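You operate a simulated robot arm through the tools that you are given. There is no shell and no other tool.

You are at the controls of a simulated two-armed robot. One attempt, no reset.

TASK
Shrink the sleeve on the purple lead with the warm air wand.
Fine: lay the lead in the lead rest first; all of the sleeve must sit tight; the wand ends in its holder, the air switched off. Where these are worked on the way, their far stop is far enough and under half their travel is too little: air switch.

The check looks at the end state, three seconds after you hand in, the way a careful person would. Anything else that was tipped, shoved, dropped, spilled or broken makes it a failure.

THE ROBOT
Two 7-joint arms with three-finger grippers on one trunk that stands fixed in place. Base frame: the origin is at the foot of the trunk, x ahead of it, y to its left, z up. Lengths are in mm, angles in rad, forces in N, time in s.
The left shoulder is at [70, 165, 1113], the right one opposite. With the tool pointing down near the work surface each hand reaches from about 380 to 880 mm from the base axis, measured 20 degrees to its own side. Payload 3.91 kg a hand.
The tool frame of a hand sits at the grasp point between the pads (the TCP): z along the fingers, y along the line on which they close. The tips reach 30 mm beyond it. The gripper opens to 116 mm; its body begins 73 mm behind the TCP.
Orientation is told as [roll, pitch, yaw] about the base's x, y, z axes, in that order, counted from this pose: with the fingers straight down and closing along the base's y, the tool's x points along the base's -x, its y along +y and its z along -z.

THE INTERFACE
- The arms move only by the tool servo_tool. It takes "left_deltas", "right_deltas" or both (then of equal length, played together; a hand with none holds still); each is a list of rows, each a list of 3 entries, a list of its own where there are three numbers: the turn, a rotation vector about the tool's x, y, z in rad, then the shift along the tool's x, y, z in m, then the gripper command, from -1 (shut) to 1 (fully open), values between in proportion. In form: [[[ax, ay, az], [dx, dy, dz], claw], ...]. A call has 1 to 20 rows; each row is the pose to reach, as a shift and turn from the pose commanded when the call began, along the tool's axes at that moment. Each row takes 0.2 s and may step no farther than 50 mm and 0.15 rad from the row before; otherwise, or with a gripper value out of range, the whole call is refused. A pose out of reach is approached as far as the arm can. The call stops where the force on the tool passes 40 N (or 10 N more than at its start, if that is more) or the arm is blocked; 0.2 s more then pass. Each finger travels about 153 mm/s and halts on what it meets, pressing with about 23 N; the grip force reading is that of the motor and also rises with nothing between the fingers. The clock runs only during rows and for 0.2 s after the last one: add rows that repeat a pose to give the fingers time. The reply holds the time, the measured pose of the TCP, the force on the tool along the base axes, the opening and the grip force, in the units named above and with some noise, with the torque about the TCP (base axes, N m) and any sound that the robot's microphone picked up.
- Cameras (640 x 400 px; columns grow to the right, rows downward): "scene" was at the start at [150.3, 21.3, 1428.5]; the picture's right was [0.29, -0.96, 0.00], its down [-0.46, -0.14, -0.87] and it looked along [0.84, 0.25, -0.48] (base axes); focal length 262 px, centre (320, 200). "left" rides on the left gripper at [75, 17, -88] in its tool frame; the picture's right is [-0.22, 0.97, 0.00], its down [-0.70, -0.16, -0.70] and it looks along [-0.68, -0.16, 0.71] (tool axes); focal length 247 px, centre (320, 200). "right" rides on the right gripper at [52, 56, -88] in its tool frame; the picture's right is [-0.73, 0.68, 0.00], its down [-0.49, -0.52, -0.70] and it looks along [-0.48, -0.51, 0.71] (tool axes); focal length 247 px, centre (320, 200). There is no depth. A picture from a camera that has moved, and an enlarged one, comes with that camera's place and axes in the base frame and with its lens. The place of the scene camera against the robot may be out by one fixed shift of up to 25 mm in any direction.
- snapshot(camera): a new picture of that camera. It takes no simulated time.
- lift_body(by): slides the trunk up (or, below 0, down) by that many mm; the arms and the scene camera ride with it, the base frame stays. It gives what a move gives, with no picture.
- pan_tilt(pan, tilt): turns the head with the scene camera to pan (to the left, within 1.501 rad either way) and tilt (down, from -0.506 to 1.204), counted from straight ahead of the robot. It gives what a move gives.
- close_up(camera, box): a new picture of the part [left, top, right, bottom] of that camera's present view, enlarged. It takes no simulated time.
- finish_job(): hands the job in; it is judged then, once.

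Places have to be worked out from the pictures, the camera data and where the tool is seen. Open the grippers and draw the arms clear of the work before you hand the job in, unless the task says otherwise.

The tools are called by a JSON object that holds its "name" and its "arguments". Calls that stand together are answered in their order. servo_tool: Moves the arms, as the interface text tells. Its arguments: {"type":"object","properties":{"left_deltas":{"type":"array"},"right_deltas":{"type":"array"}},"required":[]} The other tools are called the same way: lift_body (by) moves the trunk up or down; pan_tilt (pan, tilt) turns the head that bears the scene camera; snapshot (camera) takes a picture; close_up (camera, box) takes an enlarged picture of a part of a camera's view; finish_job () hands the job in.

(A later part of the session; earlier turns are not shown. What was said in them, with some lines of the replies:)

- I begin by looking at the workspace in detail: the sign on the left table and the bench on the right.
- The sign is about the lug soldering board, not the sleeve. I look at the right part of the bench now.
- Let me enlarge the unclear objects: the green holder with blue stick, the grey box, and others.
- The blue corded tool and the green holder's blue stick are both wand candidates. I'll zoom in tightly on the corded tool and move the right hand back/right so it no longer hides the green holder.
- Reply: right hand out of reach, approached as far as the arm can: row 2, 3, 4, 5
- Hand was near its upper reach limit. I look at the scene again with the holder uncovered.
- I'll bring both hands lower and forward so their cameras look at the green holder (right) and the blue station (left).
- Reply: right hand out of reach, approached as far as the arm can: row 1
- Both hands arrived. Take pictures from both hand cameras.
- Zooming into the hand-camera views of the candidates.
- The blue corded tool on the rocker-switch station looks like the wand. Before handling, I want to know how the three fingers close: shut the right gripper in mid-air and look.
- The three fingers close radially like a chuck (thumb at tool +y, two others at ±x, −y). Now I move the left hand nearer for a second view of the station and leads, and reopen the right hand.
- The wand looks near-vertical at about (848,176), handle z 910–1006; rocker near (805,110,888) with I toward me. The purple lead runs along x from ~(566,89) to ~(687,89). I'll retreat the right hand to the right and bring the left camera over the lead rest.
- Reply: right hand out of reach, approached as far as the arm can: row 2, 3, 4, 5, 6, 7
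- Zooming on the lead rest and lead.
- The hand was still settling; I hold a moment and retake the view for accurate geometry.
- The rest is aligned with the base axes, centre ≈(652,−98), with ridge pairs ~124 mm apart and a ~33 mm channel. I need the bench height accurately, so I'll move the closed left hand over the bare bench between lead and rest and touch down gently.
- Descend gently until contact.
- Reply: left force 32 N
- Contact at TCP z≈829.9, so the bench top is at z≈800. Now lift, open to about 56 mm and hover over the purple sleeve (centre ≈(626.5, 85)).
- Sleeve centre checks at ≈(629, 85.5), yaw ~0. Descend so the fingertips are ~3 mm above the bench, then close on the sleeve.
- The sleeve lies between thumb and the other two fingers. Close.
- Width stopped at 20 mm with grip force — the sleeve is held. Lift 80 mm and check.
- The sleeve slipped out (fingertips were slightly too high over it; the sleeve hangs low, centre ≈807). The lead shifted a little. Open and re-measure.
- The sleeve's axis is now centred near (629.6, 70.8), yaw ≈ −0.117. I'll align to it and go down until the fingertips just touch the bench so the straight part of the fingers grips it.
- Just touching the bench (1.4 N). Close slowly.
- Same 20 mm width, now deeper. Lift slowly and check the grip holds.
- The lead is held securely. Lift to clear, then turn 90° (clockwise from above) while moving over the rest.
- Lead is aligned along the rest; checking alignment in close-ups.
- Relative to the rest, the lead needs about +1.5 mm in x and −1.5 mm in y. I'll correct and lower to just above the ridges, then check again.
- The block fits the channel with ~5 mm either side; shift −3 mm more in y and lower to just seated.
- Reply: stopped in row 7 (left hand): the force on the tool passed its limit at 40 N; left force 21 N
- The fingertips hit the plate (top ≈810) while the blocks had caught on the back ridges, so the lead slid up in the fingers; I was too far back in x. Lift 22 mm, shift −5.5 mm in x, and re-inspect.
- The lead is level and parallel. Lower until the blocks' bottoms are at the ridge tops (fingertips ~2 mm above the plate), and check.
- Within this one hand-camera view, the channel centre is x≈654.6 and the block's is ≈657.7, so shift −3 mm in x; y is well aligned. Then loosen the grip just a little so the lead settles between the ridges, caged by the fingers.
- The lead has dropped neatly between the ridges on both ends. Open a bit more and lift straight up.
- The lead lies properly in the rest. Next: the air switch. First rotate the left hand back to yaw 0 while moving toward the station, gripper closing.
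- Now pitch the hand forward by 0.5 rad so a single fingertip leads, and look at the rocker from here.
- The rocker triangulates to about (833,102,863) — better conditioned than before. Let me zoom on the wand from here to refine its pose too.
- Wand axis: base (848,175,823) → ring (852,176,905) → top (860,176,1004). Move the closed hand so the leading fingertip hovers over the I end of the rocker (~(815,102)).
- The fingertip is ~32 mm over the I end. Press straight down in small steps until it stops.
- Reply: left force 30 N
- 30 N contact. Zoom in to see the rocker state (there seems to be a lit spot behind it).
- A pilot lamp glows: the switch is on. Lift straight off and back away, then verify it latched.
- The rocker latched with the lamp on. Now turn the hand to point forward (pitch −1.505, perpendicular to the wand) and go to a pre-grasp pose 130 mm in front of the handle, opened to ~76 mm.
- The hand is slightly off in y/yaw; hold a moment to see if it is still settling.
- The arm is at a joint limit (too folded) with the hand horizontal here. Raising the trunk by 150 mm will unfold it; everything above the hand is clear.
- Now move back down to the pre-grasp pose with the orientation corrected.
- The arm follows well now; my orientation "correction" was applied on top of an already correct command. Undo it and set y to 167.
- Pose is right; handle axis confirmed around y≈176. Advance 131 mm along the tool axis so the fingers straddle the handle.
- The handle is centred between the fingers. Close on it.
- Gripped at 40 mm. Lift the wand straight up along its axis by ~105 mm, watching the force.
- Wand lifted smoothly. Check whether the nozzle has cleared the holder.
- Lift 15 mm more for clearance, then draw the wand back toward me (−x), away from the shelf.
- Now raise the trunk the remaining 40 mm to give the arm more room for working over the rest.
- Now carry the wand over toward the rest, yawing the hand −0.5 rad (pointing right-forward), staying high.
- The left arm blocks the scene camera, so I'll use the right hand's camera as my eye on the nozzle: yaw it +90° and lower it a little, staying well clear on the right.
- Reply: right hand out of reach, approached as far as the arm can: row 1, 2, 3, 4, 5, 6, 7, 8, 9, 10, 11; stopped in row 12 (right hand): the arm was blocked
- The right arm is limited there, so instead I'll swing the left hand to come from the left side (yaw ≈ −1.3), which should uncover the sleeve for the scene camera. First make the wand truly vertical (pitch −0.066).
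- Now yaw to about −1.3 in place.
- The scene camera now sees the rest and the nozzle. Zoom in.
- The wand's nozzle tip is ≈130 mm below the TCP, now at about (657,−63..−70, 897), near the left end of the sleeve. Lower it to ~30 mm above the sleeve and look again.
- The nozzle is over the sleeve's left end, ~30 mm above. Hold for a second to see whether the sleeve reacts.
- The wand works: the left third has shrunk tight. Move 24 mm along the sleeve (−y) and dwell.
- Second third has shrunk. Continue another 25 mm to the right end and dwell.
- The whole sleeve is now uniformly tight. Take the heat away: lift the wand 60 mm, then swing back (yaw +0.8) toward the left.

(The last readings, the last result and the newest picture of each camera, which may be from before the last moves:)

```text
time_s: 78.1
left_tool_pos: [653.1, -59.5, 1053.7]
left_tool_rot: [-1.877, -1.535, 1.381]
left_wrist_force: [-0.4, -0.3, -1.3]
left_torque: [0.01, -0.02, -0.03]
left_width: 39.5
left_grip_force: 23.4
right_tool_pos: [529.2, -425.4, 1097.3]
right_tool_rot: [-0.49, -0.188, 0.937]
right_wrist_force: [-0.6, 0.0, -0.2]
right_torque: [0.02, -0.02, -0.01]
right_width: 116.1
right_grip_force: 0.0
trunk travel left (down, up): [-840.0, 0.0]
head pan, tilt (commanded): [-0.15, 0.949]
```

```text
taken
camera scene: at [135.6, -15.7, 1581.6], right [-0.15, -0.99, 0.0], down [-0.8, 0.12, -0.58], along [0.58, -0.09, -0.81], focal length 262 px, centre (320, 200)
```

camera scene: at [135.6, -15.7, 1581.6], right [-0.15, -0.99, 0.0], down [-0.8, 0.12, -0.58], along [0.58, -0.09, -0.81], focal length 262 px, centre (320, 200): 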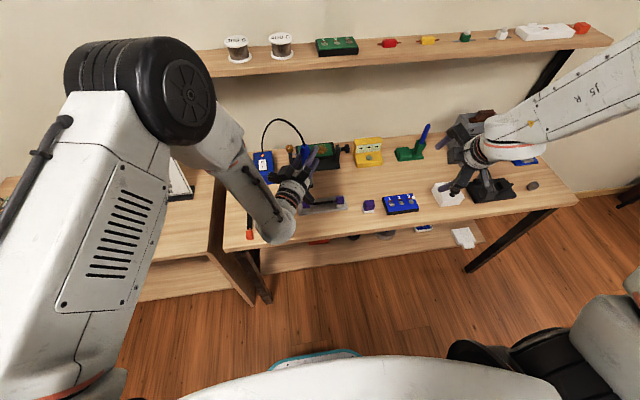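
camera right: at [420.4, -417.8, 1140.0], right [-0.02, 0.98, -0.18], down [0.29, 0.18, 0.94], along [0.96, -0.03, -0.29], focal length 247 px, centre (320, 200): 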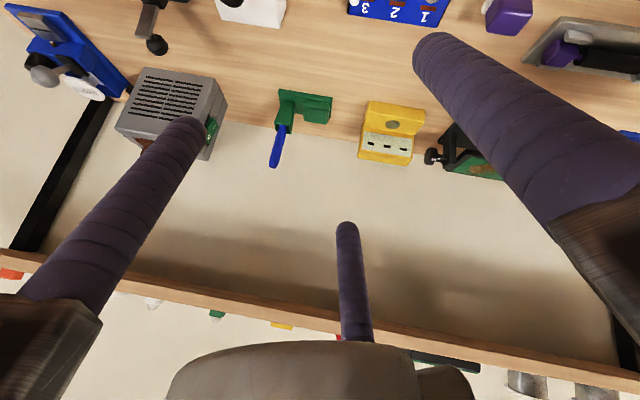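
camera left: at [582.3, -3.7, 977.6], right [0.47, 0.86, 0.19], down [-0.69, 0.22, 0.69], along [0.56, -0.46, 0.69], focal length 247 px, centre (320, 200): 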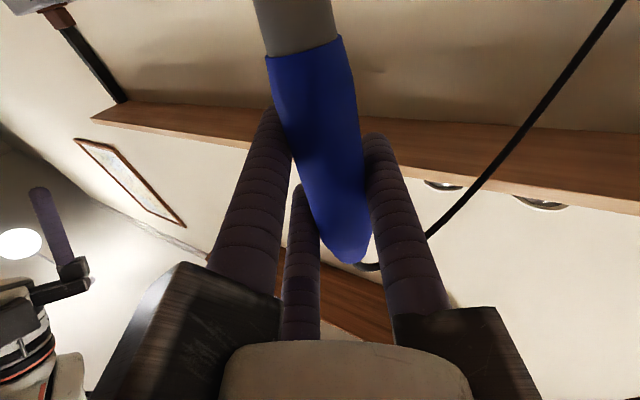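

The wand hasn't slipped in the grip. Undo the pitch trim, then carry the wand back toward the station, yaw back to 0.

{"name": "servo_tool", "arguments": {"left_deltas": [[[0, 0.034, 0], [0, 0, 0], -1], [[0, 0.068, 0], [0, 0, 0], -1]]}}

{"name": "servo_tool", "arguments": {"left_deltas": [[[-0.0625, 0, 0], [-0.0037, 0.0285, -0.0027], -1], [[-0.125, 0, 0], [-0.0074, 0.057, -0.0054], -1], [[-0.1875, 0, 0], [-0.0111, 0.0855, -0.0081], -1], [[-0.25, 0, 0], [-0.0148, 0.114, -0.0108], -1], [[-0.3125, 0, 0], [-0.0185, 0.1425, -0.0135], -1], [[-0.375, 0, 0], [-0.0222, 0.171, -0.0162], -1], [[-0.4375, 0, 0], [-0.0259, 0.1995, -0.0189], -1], [[-0.5, 0, 0], [-0.0295, 0.228, -0.0216], -1], [[-0.5, 0, 0], [-0.0295, 0.228, -0.0216], -1], [[-0.5, 0, 0], [-0.0295, 0.228, -0.0216], -1]]}}

{"name": "snapshot", "arguments": {"camera": "scene"}}

{"name": "snapshot", "arguments": {"camera": "left"}}

```text
time_s: 78.7
left_tool_pos: [651.0, -58.0, 1053.8]
left_tool_rot: [-0.526, -1.501, 0.025]
left_wrist_force: [0.3, 0.7, -1.6]
left_torque: [-0.02, -0.01, -0.01]
left_width: 39.9
left_grip_force: 22.9
right_tool_pos: [527.9, -425.3, 1096.3]
right_tool_rot: [-0.492, -0.187, 0.937]
right_wrist_force: [-0.4, 0.6, 0.4]
right_torque: [-0.02, -0.01, 0.0]
right_width: 115.9
right_grip_force: 0.0
trunk travel left (down, up): [-840.0, 0.0]
head pan, tilt (commanded): [-0.15, 0.949]
```

```text
time_s: 80.9
left_tool_pos: [743.6, 151.9, 1077.2]
left_tool_rot: [-0.019, -1.505, 0.018]
left_wrist_force: [0.2, 1.2, -1.5]
left_torque: [-0.03, 0.0, -0.01]
left_width: 39.7
left_grip_force: 23.4
right_tool_pos: [528.8, -426.0, 1096.8]
right_tool_rot: [-0.489, -0.188, 0.939]
right_wrist_force: [-0.2, -0.7, 0.1]
right_torque: [0.01, -0.02, 0.04]
right_width: 116.1
right_grip_force: 0.1
trunk travel left (down, up): [-840.0, 0.0]
head pan, tilt (commanded): [-0.15, 0.949]
```

```text
taken
camera scene: at [135.3, -16.0, 1581.6], right [-0.15, -0.99, 0.0], down [-0.8, 0.12, -0.58], along [0.58, -0.09, -0.81], focal length 262 px, centre (320, 200)
```

scene: 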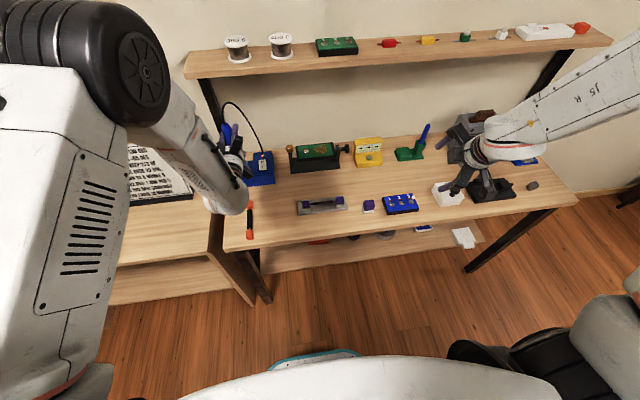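

```text
taken
camera left: at [649.9, 169.5, 1010.2], right [0.02, 0.97, 0.22], down [-0.65, -0.16, 0.74], along [0.76, -0.16, 0.63], focal length 247 px, centre (320, 200)
```

left: 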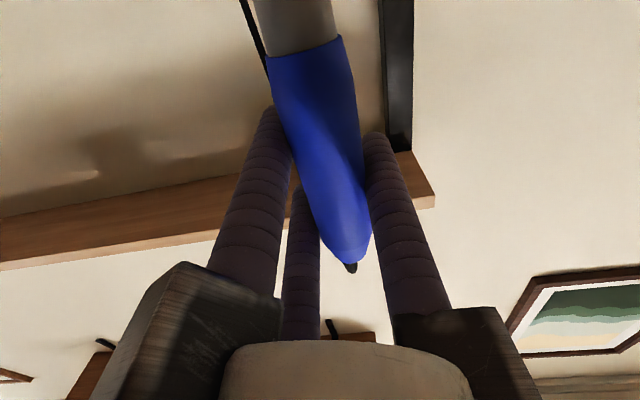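

Back at yaw 0 in front of the station. Move forward over the holder (TCP ≈ (864.5,168,1077)) — the same line it was lifted along.

{"name": "servo_tool", "arguments": {"left_deltas": [[[0, 0, 0], [-0.002, 0.008, 0.03], -1], [[0, 0, 0], [-0.004, 0.0159, 0.06], -1], [[0, 0, 0], [-0.006, 0.0159, 0.09], -1], [[0, 0, 0], [-0.0075, 0.0159, 0.11], -1], [[0, 0, 0], [-0.0081, 0.0159, 0.1208], -1], [[0, 0, 0], [-0.0081, 0.0159, 0.1208], -1], [[0, 0, 0], [-0.0081, 0.0159, 0.1208], -1]]}}

{"name": "close_up", "arguments": {"camera": "scene", "box": [195, 90, 300, 210]}}

{"name": "close_up", "arguments": {"camera": "scene", "box": [290, 180, 355, 225]}}

```text
time_s: 82.5
left_tool_pos: [863.8, 167.9, 1077.6]
left_tool_rot: [-0.023, -1.503, 0.023]
left_wrist_force: [-0.2, -0.7, 0.0]
left_torque: [-0.02, -0.02, 0.03]
left_width: 39.8
left_grip_force: 23.2
right_tool_pos: [528.8, -426.5, 1097.1]
right_tool_rot: [-0.489, -0.188, 0.939]
right_wrist_force: [0.7, 0.1, -0.2]
right_torque: [0.0, -0.05, 0.01]
right_width: 116.2
right_grip_force: 0.0
trunk travel left (down, up): [-840.0, 0.0]
head pan, tilt (commanded): [-0.15, 0.949]
```

```text
3.33 times, centred on (248, 150) of scene
camera zoom: at [135.5, -15.9, 1581.6], right [-0.15, -0.99, 0.0], down [-0.8, 0.12, -0.58], along [0.58, -0.09, -0.81], focal length 874 px, centre (562, 367)
```

zoom: 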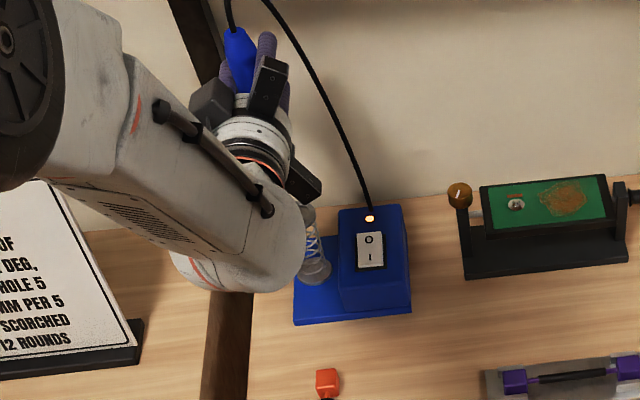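

```text
8.89 times, centred on (322, 202) of scene
camera zoom: at [135.5, -15.9, 1581.6], right [-0.15, -0.99, 0.0], down [-0.8, 0.12, -0.58], along [0.58, -0.09, -0.81], focal length 2332 px, centre (298, 178)
```

zoom: 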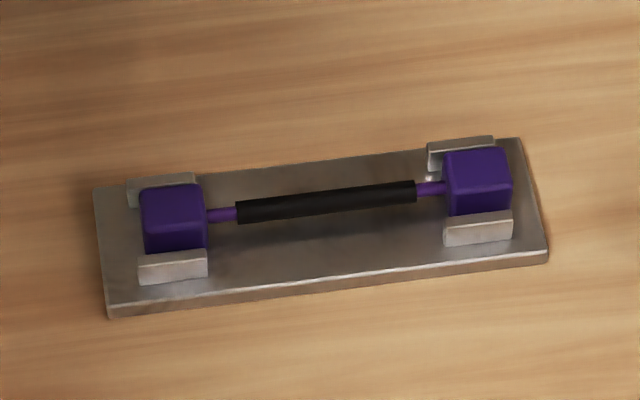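

The sleeve is tight along its full length and the lead sits in the rest. Now lower the wand along the same line toward the holder; first 34 mm.

{"name": "servo_tool", "arguments": {"left_deltas": [[[0, 0, 0], [0.012, 0, 0.0008], -1], [[0, 0, 0], [0.024, 0, 0.0008], -1], [[0, 0, 0], [0.034, 0, 0.0008], -1], [[0, 0, 0], [0.034, 0, 0.0008], -1]]}}

{"name": "close_up", "arguments": {"camera": "scene", "box": [215, 110, 275, 190]}}

{"name": "snapshot", "arguments": {"camera": "left"}}

```text
time_s: 83.5
left_tool_pos: [863.0, 167.7, 1043.6]
left_tool_rot: [-0.022, -1.504, 0.024]
left_wrist_force: [0.8, -0.4, -0.6]
left_torque: [-0.01, 0.03, -0.01]
left_width: 40.0
left_grip_force: 22.8
right_tool_pos: [529.3, -427.0, 1096.8]
right_tool_rot: [-0.491, -0.185, 0.938]
right_wrist_force: [-0.7, 0.2, -0.9]
right_torque: [0.01, 0.0, -0.02]
right_width: 116.1
right_grip_force: 0.2
trunk travel left (down, up): [-840.0, 0.0]
head pan, tilt (commanded): [-0.15, 0.949]
```

```text
5.00 times, centred on (245, 150) of scene
camera zoom: at [135.4, -15.9, 1581.6], right [-0.15, -0.99, 0.0], down [-0.8, 0.12, -0.58], along [0.58, -0.09, -0.81], focal length 1312 px, centre (695, 450)
```

zoom: 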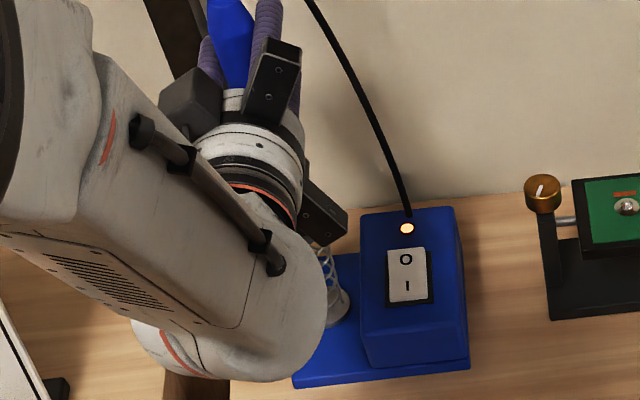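

```text
taken
camera left: at [770.0, 185.2, 974.6], right [0.02, 0.97, 0.22], down [-0.65, -0.16, 0.74], along [0.76, -0.16, 0.63], focal length 247 px, centre (320, 200)
```

left: 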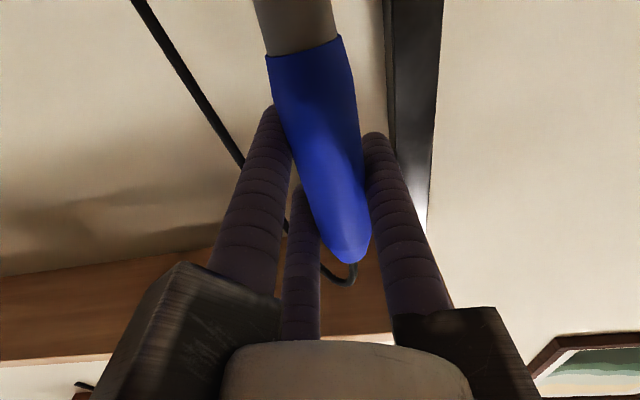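

On the line within 1 mm. Continue lowering 30 mm and check the force.

{"name": "servo_tool", "arguments": {"left_deltas": [[[0, 0, 0], [0.006, 0, -0.0003], -1], [[0, 0, 0], [0.012, 0, -0.0005], -1], [[0, 0, 0], [0.018, 0, -0.0005], -1], [[0, 0, 0], [0.024, 0, -0.0005], -1], [[0, 0, 0], [0.03, 0, -0.0005], -1]]}}

{"name": "close_up", "arguments": {"camera": "scene", "box": [215, 110, 275, 190]}}

```text
time_s: 84.7
left_tool_pos: [859.8, 166.5, 1013.4]
left_tool_rot: [-0.018, -1.505, 0.017]
left_wrist_force: [0.0, -0.8, -0.2]
left_torque: [0.01, 0.05, 0.01]
left_width: 39.7
left_grip_force: 23.2
right_tool_pos: [529.1, -427.6, 1096.4]
right_tool_rot: [-0.49, -0.186, 0.937]
right_wrist_force: [0.7, 0.2, -0.5]
right_torque: [0.03, 0.04, 0.03]
right_width: 115.9
right_grip_force: 0.0
trunk travel left (down, up): [-840.0, 0.0]
head pan, tilt (commanded): [-0.15, 0.949]
```

```text
5.00 times, centred on (245, 150) of scene
camera zoom: at [135.6, -15.9, 1581.6], right [-0.15, -0.99, 0.0], down [-0.8, 0.12, -0.58], along [0.58, -0.09, -0.81], focal length 1312 px, centre (695, 450)
```

zoom: 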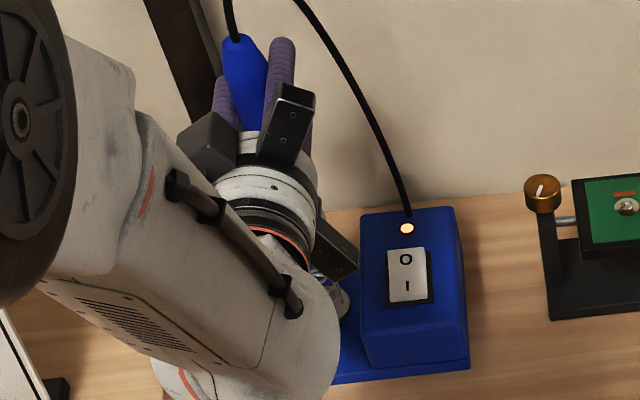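

No contact force; the nozzle is inside the spring. Continue down to the original height (TCP ≈956).

{"name": "servo_tool", "arguments": {"left_deltas": [[[0, 0, 0], [0.007, 0, 0.0002], -1], [[0, 0, 0], [0.014, 0, 0.0003], -1], [[0, 0, 0], [0.021, 0, 0.0004], -1], [[0, 0, 0], [0.028, 0, 0.0005], -1], [[0, 0, 0], [0.035, 0, 0.0005], -1], [[0, 0, 0], [0.042, 0, 0.0005], -1], [[0, 0, 0], [0.048, 0, 0.0005], -1], [[0, 0, 0], [0.052, 0, 0.0005], -1], [[0, 0, 0], [0.055, 0, 0.0005], -1], [[0, 0, 0], [0.057, 0, 0.0005], -1], [[0, 0, 0], [0.057, 0, 0.0005], -1]]}}

{"name": "snapshot", "arguments": {"camera": "left"}}

{"name": "close_up", "arguments": {"camera": "scene", "box": [215, 110, 275, 190]}}

```text
time_s: 87.1
left_tool_pos: [856.7, 168.2, 956.7]
left_tool_rot: [-0.024, -1.504, 0.022]
left_wrist_force: [0.1, -1.6, -1.4]
left_torque: [0.01, 0.02, 0.02]
left_width: 39.7
left_grip_force: 23.2
right_tool_pos: [529.3, -425.9, 1097.3]
right_tool_rot: [-0.489, -0.186, 0.937]
right_wrist_force: [0.0, -0.3, 0.3]
right_torque: [-0.01, 0.0, -0.01]
right_width: 115.9
right_grip_force: 0.1
trunk travel left (down, up): [-840.0, 0.0]
head pan, tilt (commanded): [-0.15, 0.949]
```

```text
taken
camera left: at [763.3, 184.5, 888.1], right [0.02, 0.97, 0.22], down [-0.65, -0.16, 0.74], along [0.76, -0.16, 0.63], focal length 247 px, centre (320, 200)
```

left: 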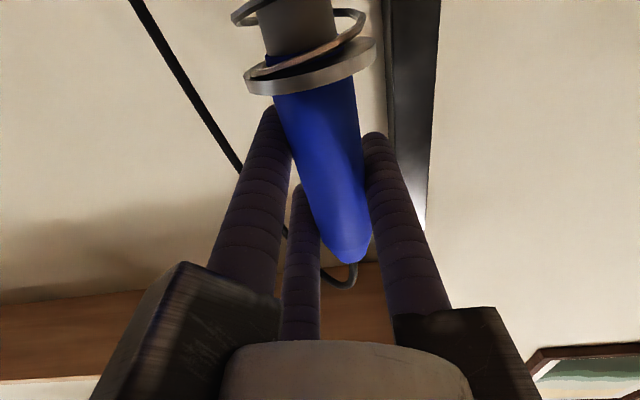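

```text
5.00 times, centred on (245, 150) of scene
camera zoom: at [135.5, -15.9, 1581.6], right [-0.15, -0.99, 0.0], down [-0.8, 0.12, -0.58], along [0.58, -0.09, -0.81], focal length 1312 px, centre (695, 450)
```

zoom: 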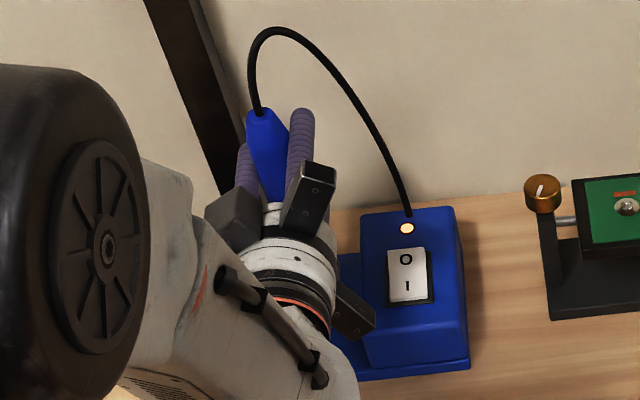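

The wand is back at its original depth. Lower a final 1 mm, then open the fingers to 76 mm.

{"name": "servo_tool", "arguments": {"left_deltas": [[[0, 0, 0], [0.001, 0, 0], -1], [[0, 0, 0], [0.001, 0, 0], -0.4], [[0, 0, 0], [0.001, 0, 0], -0.2], [[0, 0, 0], [0.001, 0, 0], 0.1], [[0, 0, 0], [0.001, 0, 0], 0.31], [[0, 0, 0], [0.001, 0, 0], 0.31], [[0, 0, 0], [0.001, 0, 0], 0.31]]}}

{"name": "snapshot", "arguments": {"camera": "left"}}

```text
time_s: 88.7
left_tool_pos: [855.6, 166.2, 956.0]
left_tool_rot: [-0.02, -1.506, 0.02]
left_wrist_force: [0.3, 0.1, 0.2]
left_torque: [0.0, 0.01, 0.02]
left_width: 75.9
left_grip_force: 0.0
right_tool_pos: [529.1, -426.7, 1097.2]
right_tool_rot: [-0.491, -0.187, 0.938]
right_wrist_force: [-0.1, 0.6, 0.5]
right_torque: [0.02, 0.01, 0.0]
right_width: 116.1
right_grip_force: 0.0
trunk travel left (down, up): [-840.0, 0.0]
head pan, tilt (commanded): [-0.15, 0.949]
```

```text
taken
camera left: at [763.0, 184.5, 887.3], right [0.02, 0.97, 0.22], down [-0.65, -0.16, 0.74], along [0.76, -0.16, 0.63], focal length 247 px, centre (320, 200)
```

left: 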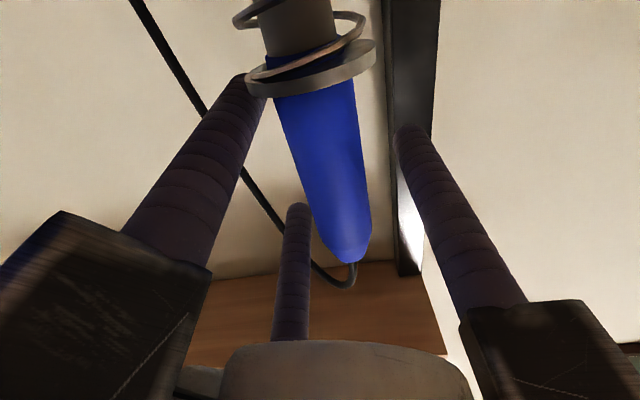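

The wand stands in its holder, released. Withdraw straight back.

{"name": "servo_tool", "arguments": {"left_deltas": [[[0, 0, 0], [0, 0.001, -0.015], 0.31], [[0, 0, 0], [0, 0.001, -0.035], 0.31], [[0, 0, 0], [0, 0.001, -0.06], 0.31], [[0, 0, 0], [0, 0.001, -0.085], 0.31], [[0, 0, 0], [0, 0.001, -0.11], 0.31], [[0, 0, 0], [0, 0.001, -0.131], 0.31], [[0, 0, 0], [0, 0.001, -0.131], 0.31]]}}

{"name": "close_up", "arguments": {"camera": "scene", "box": [205, 90, 295, 200]}}

{"name": "snapshot", "arguments": {"camera": "left"}}

```text
time_s: 90.3
left_tool_pos: [726.3, 169.3, 964.4]
left_tool_rot: [-0.02, -1.503, 0.018]
left_wrist_force: [-0.4, 0.5, 0.6]
left_torque: [-0.05, 0.01, 0.02]
left_width: 76.1
left_grip_force: 0.1
right_tool_pos: [529.5, -425.7, 1096.4]
right_tool_rot: [-0.49, -0.186, 0.938]
right_wrist_force: [0.3, 0.6, 0.0]
right_torque: [-0.01, -0.03, -0.03]
right_width: 116.1
right_grip_force: 0.0
trunk travel left (down, up): [-840.0, 0.0]
head pan, tilt (commanded): [-0.15, 0.949]
```

```text
3.64 times, centred on (250, 145) of scene
camera zoom: at [135.6, -15.8, 1581.6], right [-0.15, -0.99, 0.0], down [-0.8, 0.12, -0.58], along [0.58, -0.09, -0.81], focal length 954 px, centre (574, 400)
```

zoom: 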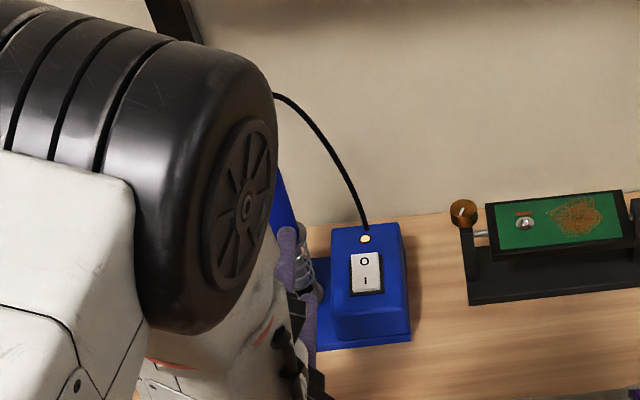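

```text
taken
camera left: at [633.3, 186.9, 896.1], right [0.02, 0.97, 0.22], down [-0.65, -0.16, 0.74], along [0.76, -0.16, 0.63], focal length 247 px, centre (320, 200)
```

left: 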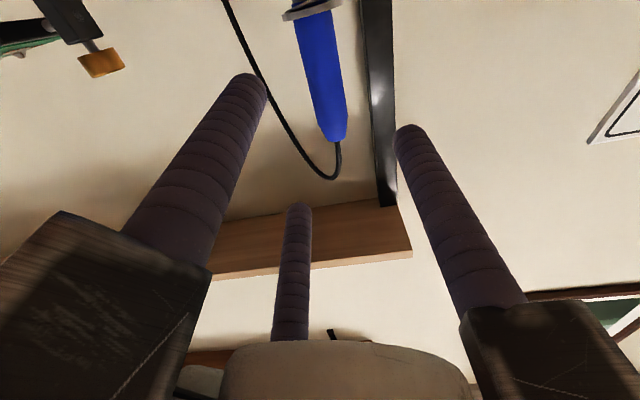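

The wand is unchanged in its holder. Now switch the air off: close the gripper and re-pitch the hand to −0.8 in front of the box.

{"name": "servo_tool", "arguments": {"left_deltas": [[[0, 0, 0], [-0.01, -0.01, -0.012], 0], [[0, 0.141, 0], [-0.0198, -0.022, -0.0124], -0.5], [[0, 0.282, 0], [-0.0198, -0.034, -0.0124], -1], [[0, 0.423, 0], [-0.0198, -0.046, -0.0124], -1], [[0, 0.564, 0], [-0.0198, -0.059, -0.0124], -1], [[0, 0.705, 0], [-0.0198, -0.059, -0.0124], -1], [[0, 0.705, 0], [-0.0198, -0.059, -0.0124], -1], [[0, 0.705, 0], [-0.0198, -0.059, -0.0124], -1]]}}

{"name": "snapshot", "arguments": {"camera": "left"}}

{"name": "close_up", "arguments": {"camera": "scene", "box": [205, 90, 295, 200]}}

```text
time_s: 92.1
left_tool_pos: [714.2, 109.3, 984.9]
left_tool_rot: [-0.001, -0.799, 0.002]
left_wrist_force: [0.2, 0.6, -0.6]
left_torque: [-0.03, -0.01, 0.01]
left_width: 9.2
left_grip_force: 23.3
right_tool_pos: [530.3, -426.6, 1097.6]
right_tool_rot: [-0.49, -0.188, 0.938]
right_wrist_force: [0.5, -0.3, 0.1]
right_torque: [0.0, 0.04, 0.01]
right_width: 116.0
right_grip_force: 0.1
trunk travel left (down, up): [-840.0, 0.0]
head pan, tilt (commanded): [-0.15, 0.949]
```

```text
taken
camera left: at [599.1, 127.3, 993.4], right [0.16, 0.97, 0.16], down [-0.02, -0.16, 0.99], along [0.99, -0.16, -0.01], focal length 247 px, centre (320, 200)
```

left: 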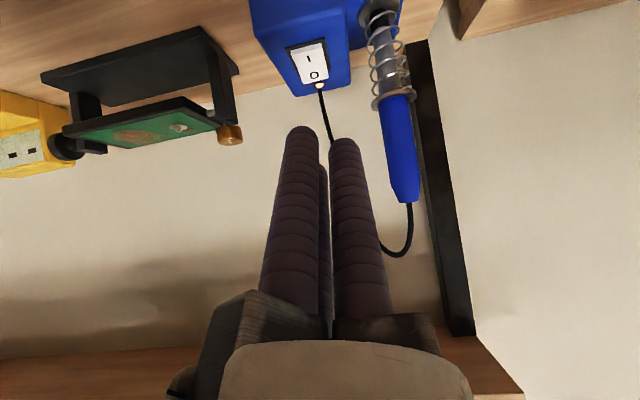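

```text
3.64 times, centred on (250, 145) of scene
camera zoom: at [135.2, -16.0, 1581.6], right [-0.15, -0.99, 0.0], down [-0.8, 0.12, -0.58], along [0.58, -0.09, -0.81], focal length 954 px, centre (574, 400)
```

zoom: 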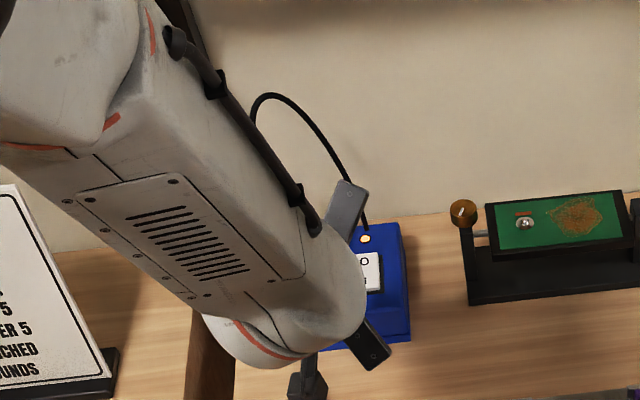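

Zoom on the rocker from the hand camera to refine the O-end location and see the cord.

{"name": "close_up", "arguments": {"camera": "left", "box": [240, 0, 440, 140]}}

```text
2.86 times, centred on (340, 70) of left
camera zoom: at [599.1, 127.3, 993.4], right [0.16, 0.97, 0.16], down [-0.02, -0.16, 0.99], along [0.99, -0.16, -0.01], focal length 706 px, centre (263, 571)
```

zoom: 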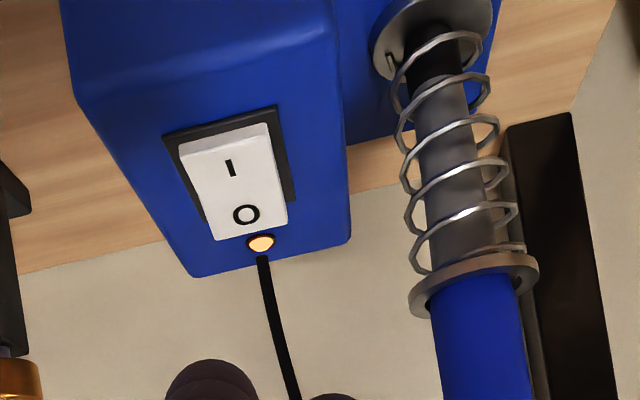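

O end of the rocker is at x≈860, y 88–116, z≈866; cord starts at x≥890, out of the way. Move the leading fingertip to hover over (850,102).

{"name": "servo_tool", "arguments": {"left_deltas": [[[0, 0, 0], [-0.012, 0, 0.034], -1], [[0, 0, 0], [-0.024, 0, 0.068], -1], [[0, 0, 0], [-0.036, 0, 0.102], -1], [[0, 0, 0], [-0.0477, 0, 0.1351], -1], [[0, 0, 0], [-0.0477, 0, 0.1351], -1], [[0, 0, 0], [-0.0477, 0, 0.1351], -1]]}}

{"name": "snapshot", "arguments": {"camera": "left"}}

{"name": "close_up", "arguments": {"camera": "scene", "box": [205, 90, 295, 200]}}

```text
time_s: 93.5
left_tool_pos: [846.0, 108.7, 924.2]
left_tool_rot: [-0.003, -0.8, 0.002]
left_wrist_force: [0.0, -0.6, -0.8]
left_torque: [0.0, 0.02, -0.02]
left_width: 9.3
left_grip_force: 22.8
right_tool_pos: [528.4, -425.7, 1097.1]
right_tool_rot: [-0.489, -0.189, 0.938]
right_wrist_force: [-0.6, 0.2, -0.2]
right_torque: [-0.01, 0.0, -0.04]
right_width: 116.2
right_grip_force: 0.1
trunk travel left (down, up): [-840.0, 0.0]
head pan, tilt (commanded): [-0.15, 0.949]
```

```text
taken
camera left: at [730.4, 126.4, 933.1], right [0.16, 0.97, 0.16], down [-0.02, -0.16, 0.99], along [0.99, -0.16, -0.01], focal length 247 px, centre (320, 200)
```

left: 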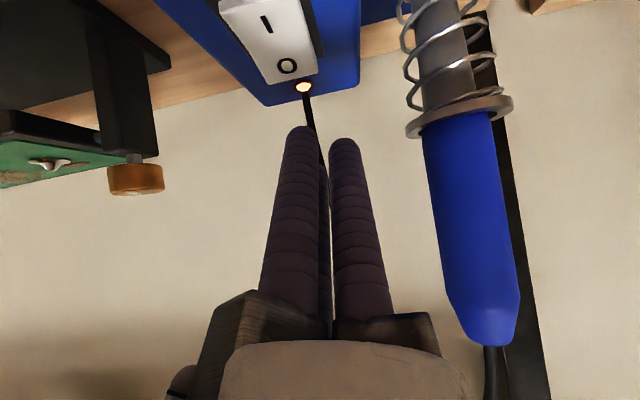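

```text
3.64 times, centred on (250, 145) of scene
camera zoom: at [134.8, -15.9, 1581.7], right [-0.15, -0.99, 0.0], down [-0.8, 0.12, -0.58], along [0.58, -0.09, -0.81], focal length 954 px, centre (574, 400)
```

zoom: 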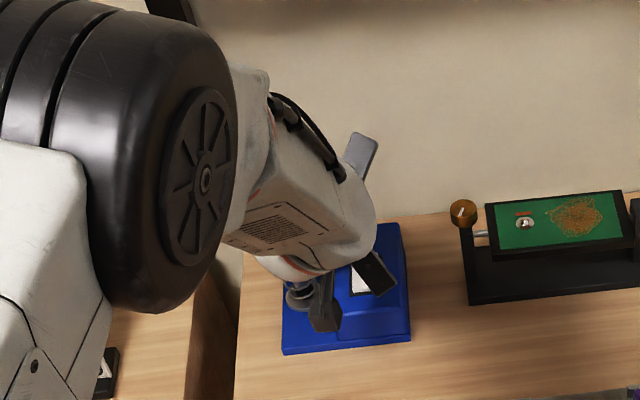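

Fingertip B is at ≈(851.7,101.5), 25 mm above the O end. Press straight down in small steps.

{"name": "servo_tool", "arguments": {"left_deltas": [[[0, 0, 0], [0.0072, 0, 0.007], -1], [[0, 0, 0], [0.0129, 0, 0.0126], -1], [[0, 0, 0], [0.0158, 0, 0.0153], -1], [[0, 0, 0], [0.0179, 0, 0.0174], -1], [[0, 0, 0], [0.0194, 0, 0.0188], -1], [[0, 0, 0], [0.0208, 0, 0.0202], -1], [[0, 0, 0], [0.0222, 0, 0.0216], -1], [[0, 0, 0], [0.0237, 0, 0.023], -1], [[0, 0, 0], [0.0251, 0, 0.0244], -1], [[0, 0, 0], [0.0265, 0, 0.0258], -1], [[0, 0, 0], [0.028, 0, 0.0272], -1]]}}

{"name": "snapshot", "arguments": {"camera": "left"}}

```text
time_s: 95.9
left_tool_pos: [845.7, 109.4, 893.3]
left_tool_rot: [-0.003, -0.813, 0.003]
left_wrist_force: [2.0, 2.8, 33.6]
left_torque: [-0.14, -0.27, -0.18]
left_width: 9.6
left_grip_force: 22.9
right_tool_pos: [524.6, -425.6, 1099.0]
right_tool_rot: [-0.493, -0.19, 0.936]
right_wrist_force: [0.1, 0.6, 0.3]
right_torque: [-0.02, 0.01, 0.03]
right_width: 116.0
right_grip_force: 0.2
trunk travel left (down, up): [-840.0, 0.0]
head pan, tilt (commanded): [-0.15, 0.949]
```

```text
taken
camera left: at [729.8, 127.5, 900.3], right [0.15, 0.98, 0.16], down [-0.03, -0.16, 0.99], along [0.99, -0.16, 0.0], focal length 247 px, centre (320, 200)
```

left: 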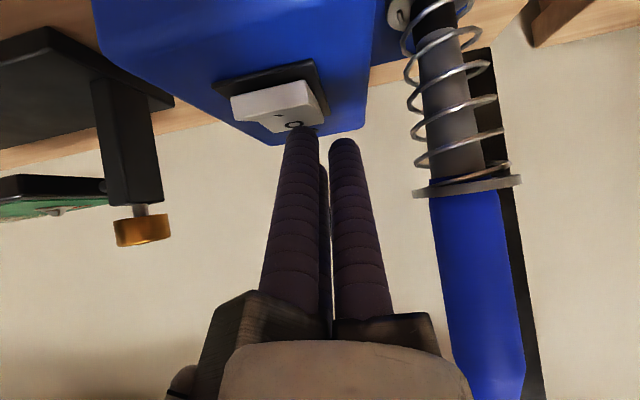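

33 N at the stop; the I end stands raised now. Lift off and back away, then verify the lamp is out.

{"name": "servo_tool", "arguments": {"left_deltas": [[[0, 0, 0], [-0.0143, 0, -0.014], -1], [[0, 0, 0], [-0.0287, 0, -0.0279], -1], [[0, 0, 0], [-0.036, 0, -0.035], -1], [[0, 0, 0], [-0.025, 0, -0.065], -1], [[0, 0, 0], [-0.012, 0, -0.095], -1], [[0, 0, 0], [0.0, 0, -0.125], -1], [[0, 0, 0], [0.012, 0, -0.155], -1], [[0, 0, 0], [0.012, 0, -0.155], -1]]}}

{"name": "snapshot", "arguments": {"camera": "left"}}

{"name": "close_up", "arguments": {"camera": "left", "box": [240, 0, 440, 140]}}

{"name": "close_up", "arguments": {"camera": "scene", "box": [205, 90, 295, 200]}}

```text
time_s: 97.7
left_tool_pos: [727.4, 110.2, 985.2]
left_tool_rot: [-0.002, -0.8, 0.002]
left_wrist_force: [-0.2, 0.0, -0.4]
left_torque: [0.0, 0.04, -0.02]
left_width: 9.4
left_grip_force: 22.8
right_tool_pos: [528.4, -426.6, 1096.5]
right_tool_rot: [-0.49, -0.187, 0.938]
right_wrist_force: [0.4, 0.1, -0.3]
right_torque: [0.01, 0.0, -0.03]
right_width: 116.1
right_grip_force: 0.0
trunk travel left (down, up): [-840.0, 0.0]
head pan, tilt (commanded): [-0.15, 0.949]
```

```text
taken
camera left: at [611.6, 127.7, 992.7], right [0.16, 0.97, 0.16], down [-0.02, -0.16, 0.99], along [0.99, -0.16, -0.01], focal length 247 px, centre (320, 200)
```

left: 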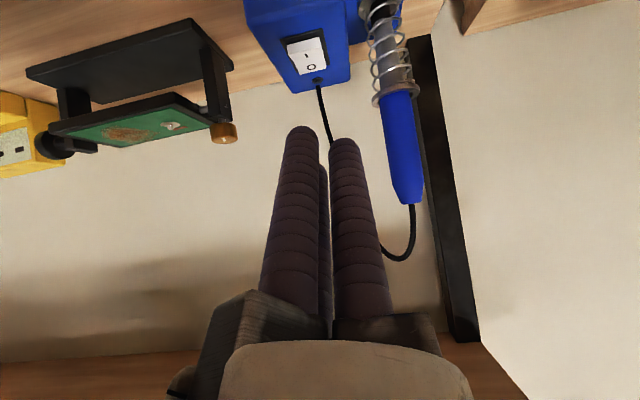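

```text
2.86 times, centred on (340, 70) of left
camera zoom: at [611.6, 127.7, 992.7], right [0.16, 0.97, 0.16], down [-0.02, -0.16, 0.99], along [0.99, -0.16, -0.01], focal length 706 px, centre (263, 571)
```

zoom: 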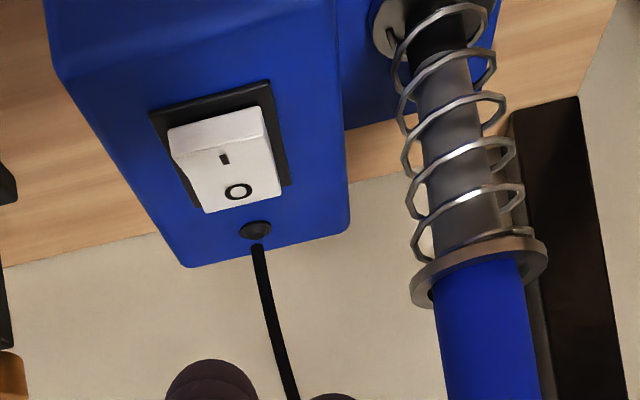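

```text
3.64 times, centred on (250, 145) of scene
camera zoom: at [135.7, -15.8, 1581.6], right [-0.15, -0.99, 0.0], down [-0.8, 0.12, -0.58], along [0.58, -0.09, -0.81], focal length 954 px, centre (574, 400)
```

zoom: 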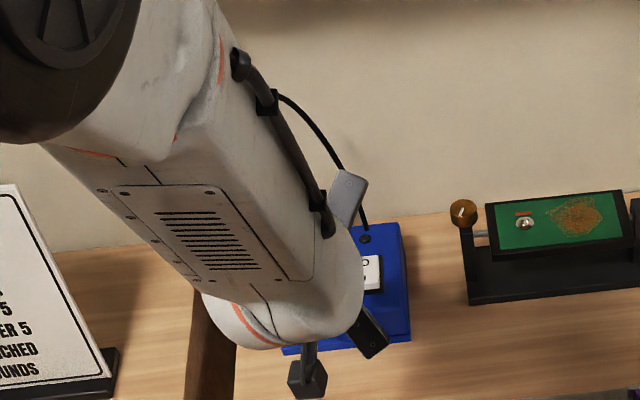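

The lamp is out and the rocker is on O; the wand stands in its holder. Now withdraw the left arm up and away, opening the gripper and pointing it down again.

{"name": "servo_tool", "arguments": {"left_deltas": [[[0, 0, 0], [0, 0.0, -0.04], -1], [[0, 0.1, 0], [-0.001, 0.02, -0.08], -1], [[0, 0.2, 0], [-0.002, 0.045, -0.11], -0.5], [[0, 0.3, 0], [-0.003, 0.07, -0.14], 0], [[0, 0.4, 0], [-0.005, 0.095, -0.165], 0.5], [[0, 0.5, 0], [-0.006, 0.12, -0.19], 1], [[0, 0.6, 0], [-0.007, 0.14, -0.21], 1], [[0, 0.7, 0], [-0.008, 0.14, -0.228], 1], [[0, 0.8, 0], [-0.0087, 0.14, -0.228], 1], [[0, 0.8, 0], [-0.0087, 0.14, -0.228], 1]]}}

{"name": "snapshot", "arguments": {"camera": "scene"}}

{"name": "snapshot", "arguments": {"camera": "left"}}

```text
time_s: 99.9
left_tool_pos: [568.3, 248.9, 1151.3]
left_tool_rot: [-0.002, 0.003, 0.0]
left_wrist_force: [-0.1, 0.6, -0.2]
left_torque: [-0.03, -0.01, 0.0]
left_width: 116.2
left_grip_force: 0.0
right_tool_pos: [529.2, -426.1, 1097.6]
right_tool_rot: [-0.492, -0.187, 0.938]
right_wrist_force: [-1.5, 0.1, 1.0]
right_torque: [0.02, 0.0, -0.02]
right_width: 116.1
right_grip_force: 0.1
trunk travel left (down, up): [-840.0, 0.0]
head pan, tilt (commanded): [-0.15, 0.949]
```

```text
taken
camera scene: at [134.8, -15.5, 1581.7], right [-0.15, -0.99, 0.0], down [-0.8, 0.12, -0.58], along [0.58, -0.09, -0.81], focal length 262 px, centre (320, 200)
```

scene: 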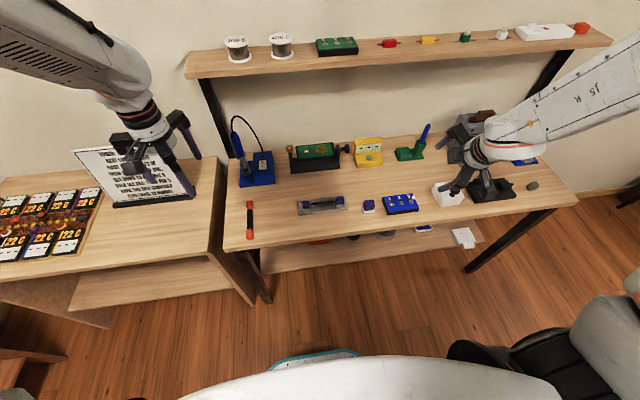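

```text
taken
camera left: at [492.7, 267.8, 1239.3], right [0.22, 0.97, 0.0], down [0.7, -0.16, 0.7], along [0.68, -0.16, -0.71], focal length 247 px, centre (320, 200)
```

left: 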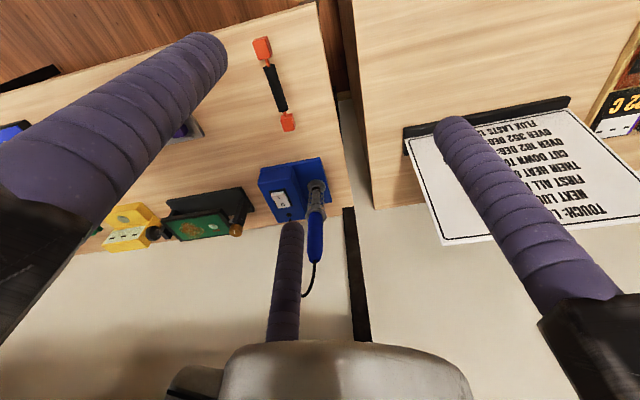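

Full scene view is clear now. Final checks on the station, the lead, and the neighbourhood.

{"name": "close_up", "arguments": {"camera": "scene", "box": [215, 105, 295, 195]}}

{"name": "close_up", "arguments": {"camera": "scene", "box": [290, 180, 355, 225]}}

{"name": "close_up", "arguments": {"camera": "scene", "box": [230, 120, 450, 250]}}

{"name": "close_up", "arguments": {"camera": "scene", "box": [370, 100, 560, 220]}}

```text
4.44 times, centred on (255, 150) of scene
camera zoom: at [134.8, -15.5, 1581.7], right [-0.15, -0.99, 0.0], down [-0.8, 0.12, -0.58], along [0.58, -0.09, -0.81], focal length 1166 px, centre (609, 422)
```

zoom: 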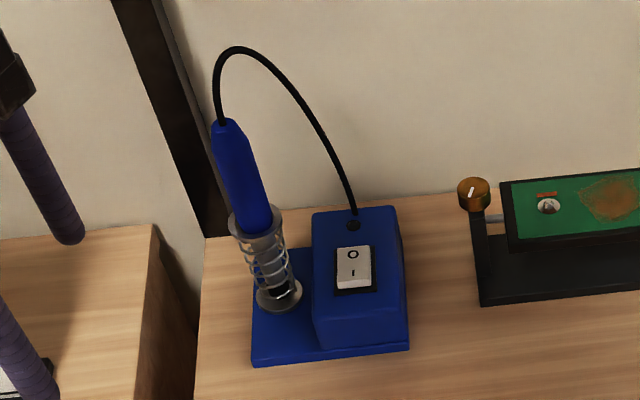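

```text
8.89 times, centred on (322, 202) of scene
camera zoom: at [134.8, -15.5, 1581.7], right [-0.15, -0.99, 0.0], down [-0.8, 0.12, -0.58], along [0.58, -0.09, -0.81], focal length 2332 px, centre (298, 178)
```

zoom: 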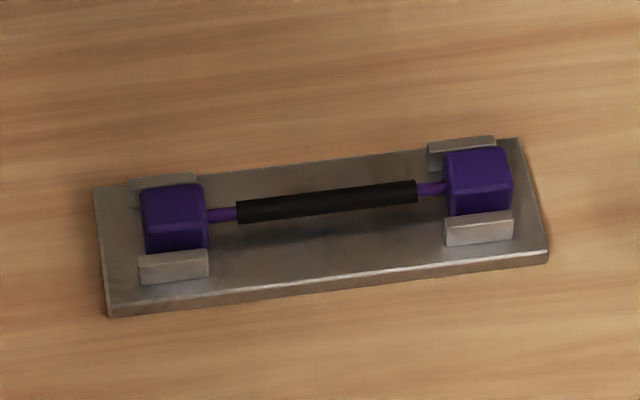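

```text
2.91 times, centred on (340, 185) of scene
camera zoom: at [134.8, -15.5, 1581.7], right [-0.15, -0.99, 0.0], down [-0.8, 0.12, -0.58], along [0.58, -0.09, -0.81], focal length 763 px, centre (262, 244)
```

zoom: 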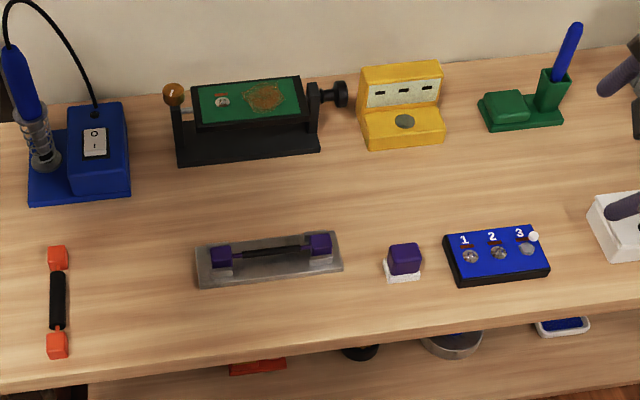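

```text
3.33 times, centred on (465, 160) of scene
camera zoom: at [134.8, -15.5, 1581.7], right [-0.15, -0.99, 0.0], down [-0.8, 0.12, -0.58], along [0.58, -0.09, -0.81], focal length 874 px, centre (-163, 333)
```

zoom: 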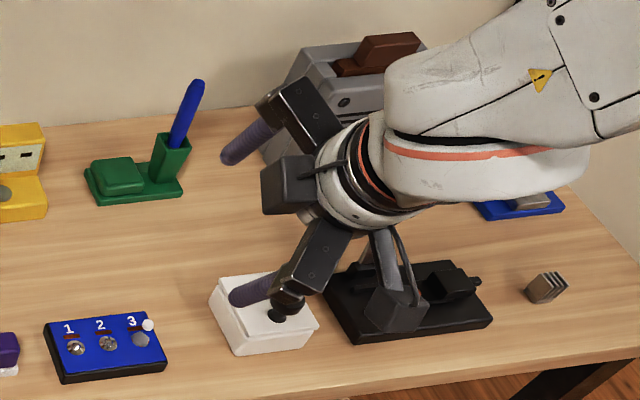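

Everything is in order: rocker on O with lamp out, wand in its holder, sleeve tight, other objects untouched. Raise the right hand a little farther from the bench as well.

{"name": "servo_tool", "arguments": {"right_deltas": [[[0, 0, 0], [0, 0, -0.02], 1], [[0, 0, 0], [0, 0, -0.04], 1], [[0, 0, 0], [0, 0, -0.06], 1], [[0, 0, 0], [0, 0, -0.08], 1], [[0, 0, 0], [0, 0, -0.08], 1]]}}

{"name": "snapshot", "arguments": {"camera": "scene"}}

```text
time_s: 101.1
left_tool_pos: [568.0, 250.3, 1148.7]
left_tool_rot: [-0.002, 0.002, 0.0]
left_wrist_force: [-0.4, 0.2, 0.0]
left_torque: [-0.01, 0.0, 0.02]
left_width: 115.9
left_grip_force: 0.1
right_tool_pos: [492.1, -414.0, 1167.0]
right_tool_rot: [-0.49, -0.186, 0.938]
right_wrist_force: [0.4, -0.1, -0.6]
right_torque: [-0.02, 0.01, 0.0]
right_width: 116.1
right_grip_force: 0.1
trunk travel left (down, up): [-840.0, 0.0]
head pan, tilt (commanded): [-0.15, 0.949]
```

```text
taken
camera scene: at [135.9, -15.4, 1581.6], right [-0.15, -0.99, 0.0], down [-0.8, 0.12, -0.58], along [0.57, -0.09, -0.81], focal length 262 px, centre (320, 200)
```

scene: 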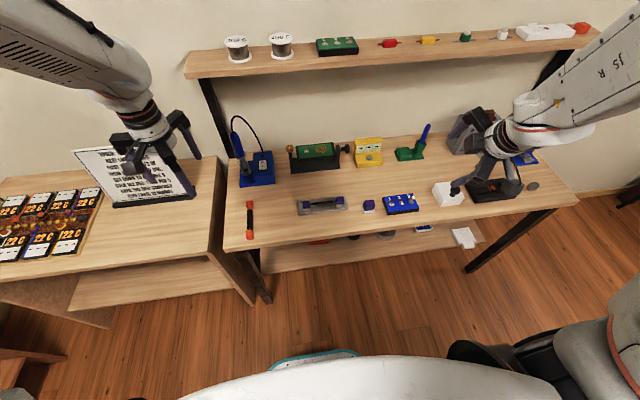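

Both hands are open and clear of the work, the lead rests in the rest with its sleeve tight all along, the wand is in its holder and the air is off. Handing in.

{"name": "finish_job", "arguments": {}}

```text
The job is handed in.
```

I shrank the sleeve on the purple lead with the warm air wand and handed the job in. The final pictures show:

- **Lead:** it lies in the lead rest, with both end blocks between the ridges.
- **Sleeve:** it looks tight and even along its whole length.
- **Wand:** it is back in its holder at the depth I took it from.
- **Air switch:** it is on O and its lamp is out.
- **Arms:** both grippers are open and clear of the bench.

The lead took more handling than planned:

- **First grip:** it slipped out of the fingers and shifted a little on the bench.
- **First try at the rest:** the blocks caught on the back ridges and the fingertips pressed on the plate, which stopped that move at the 40 N limit.
- **Final release:** I let the lead settle about 15 mm into the channel, with the fingers around it.

I saw no sign that any of this disturbed other items. The orange lead's sleeve is still loose, as it was at the start.
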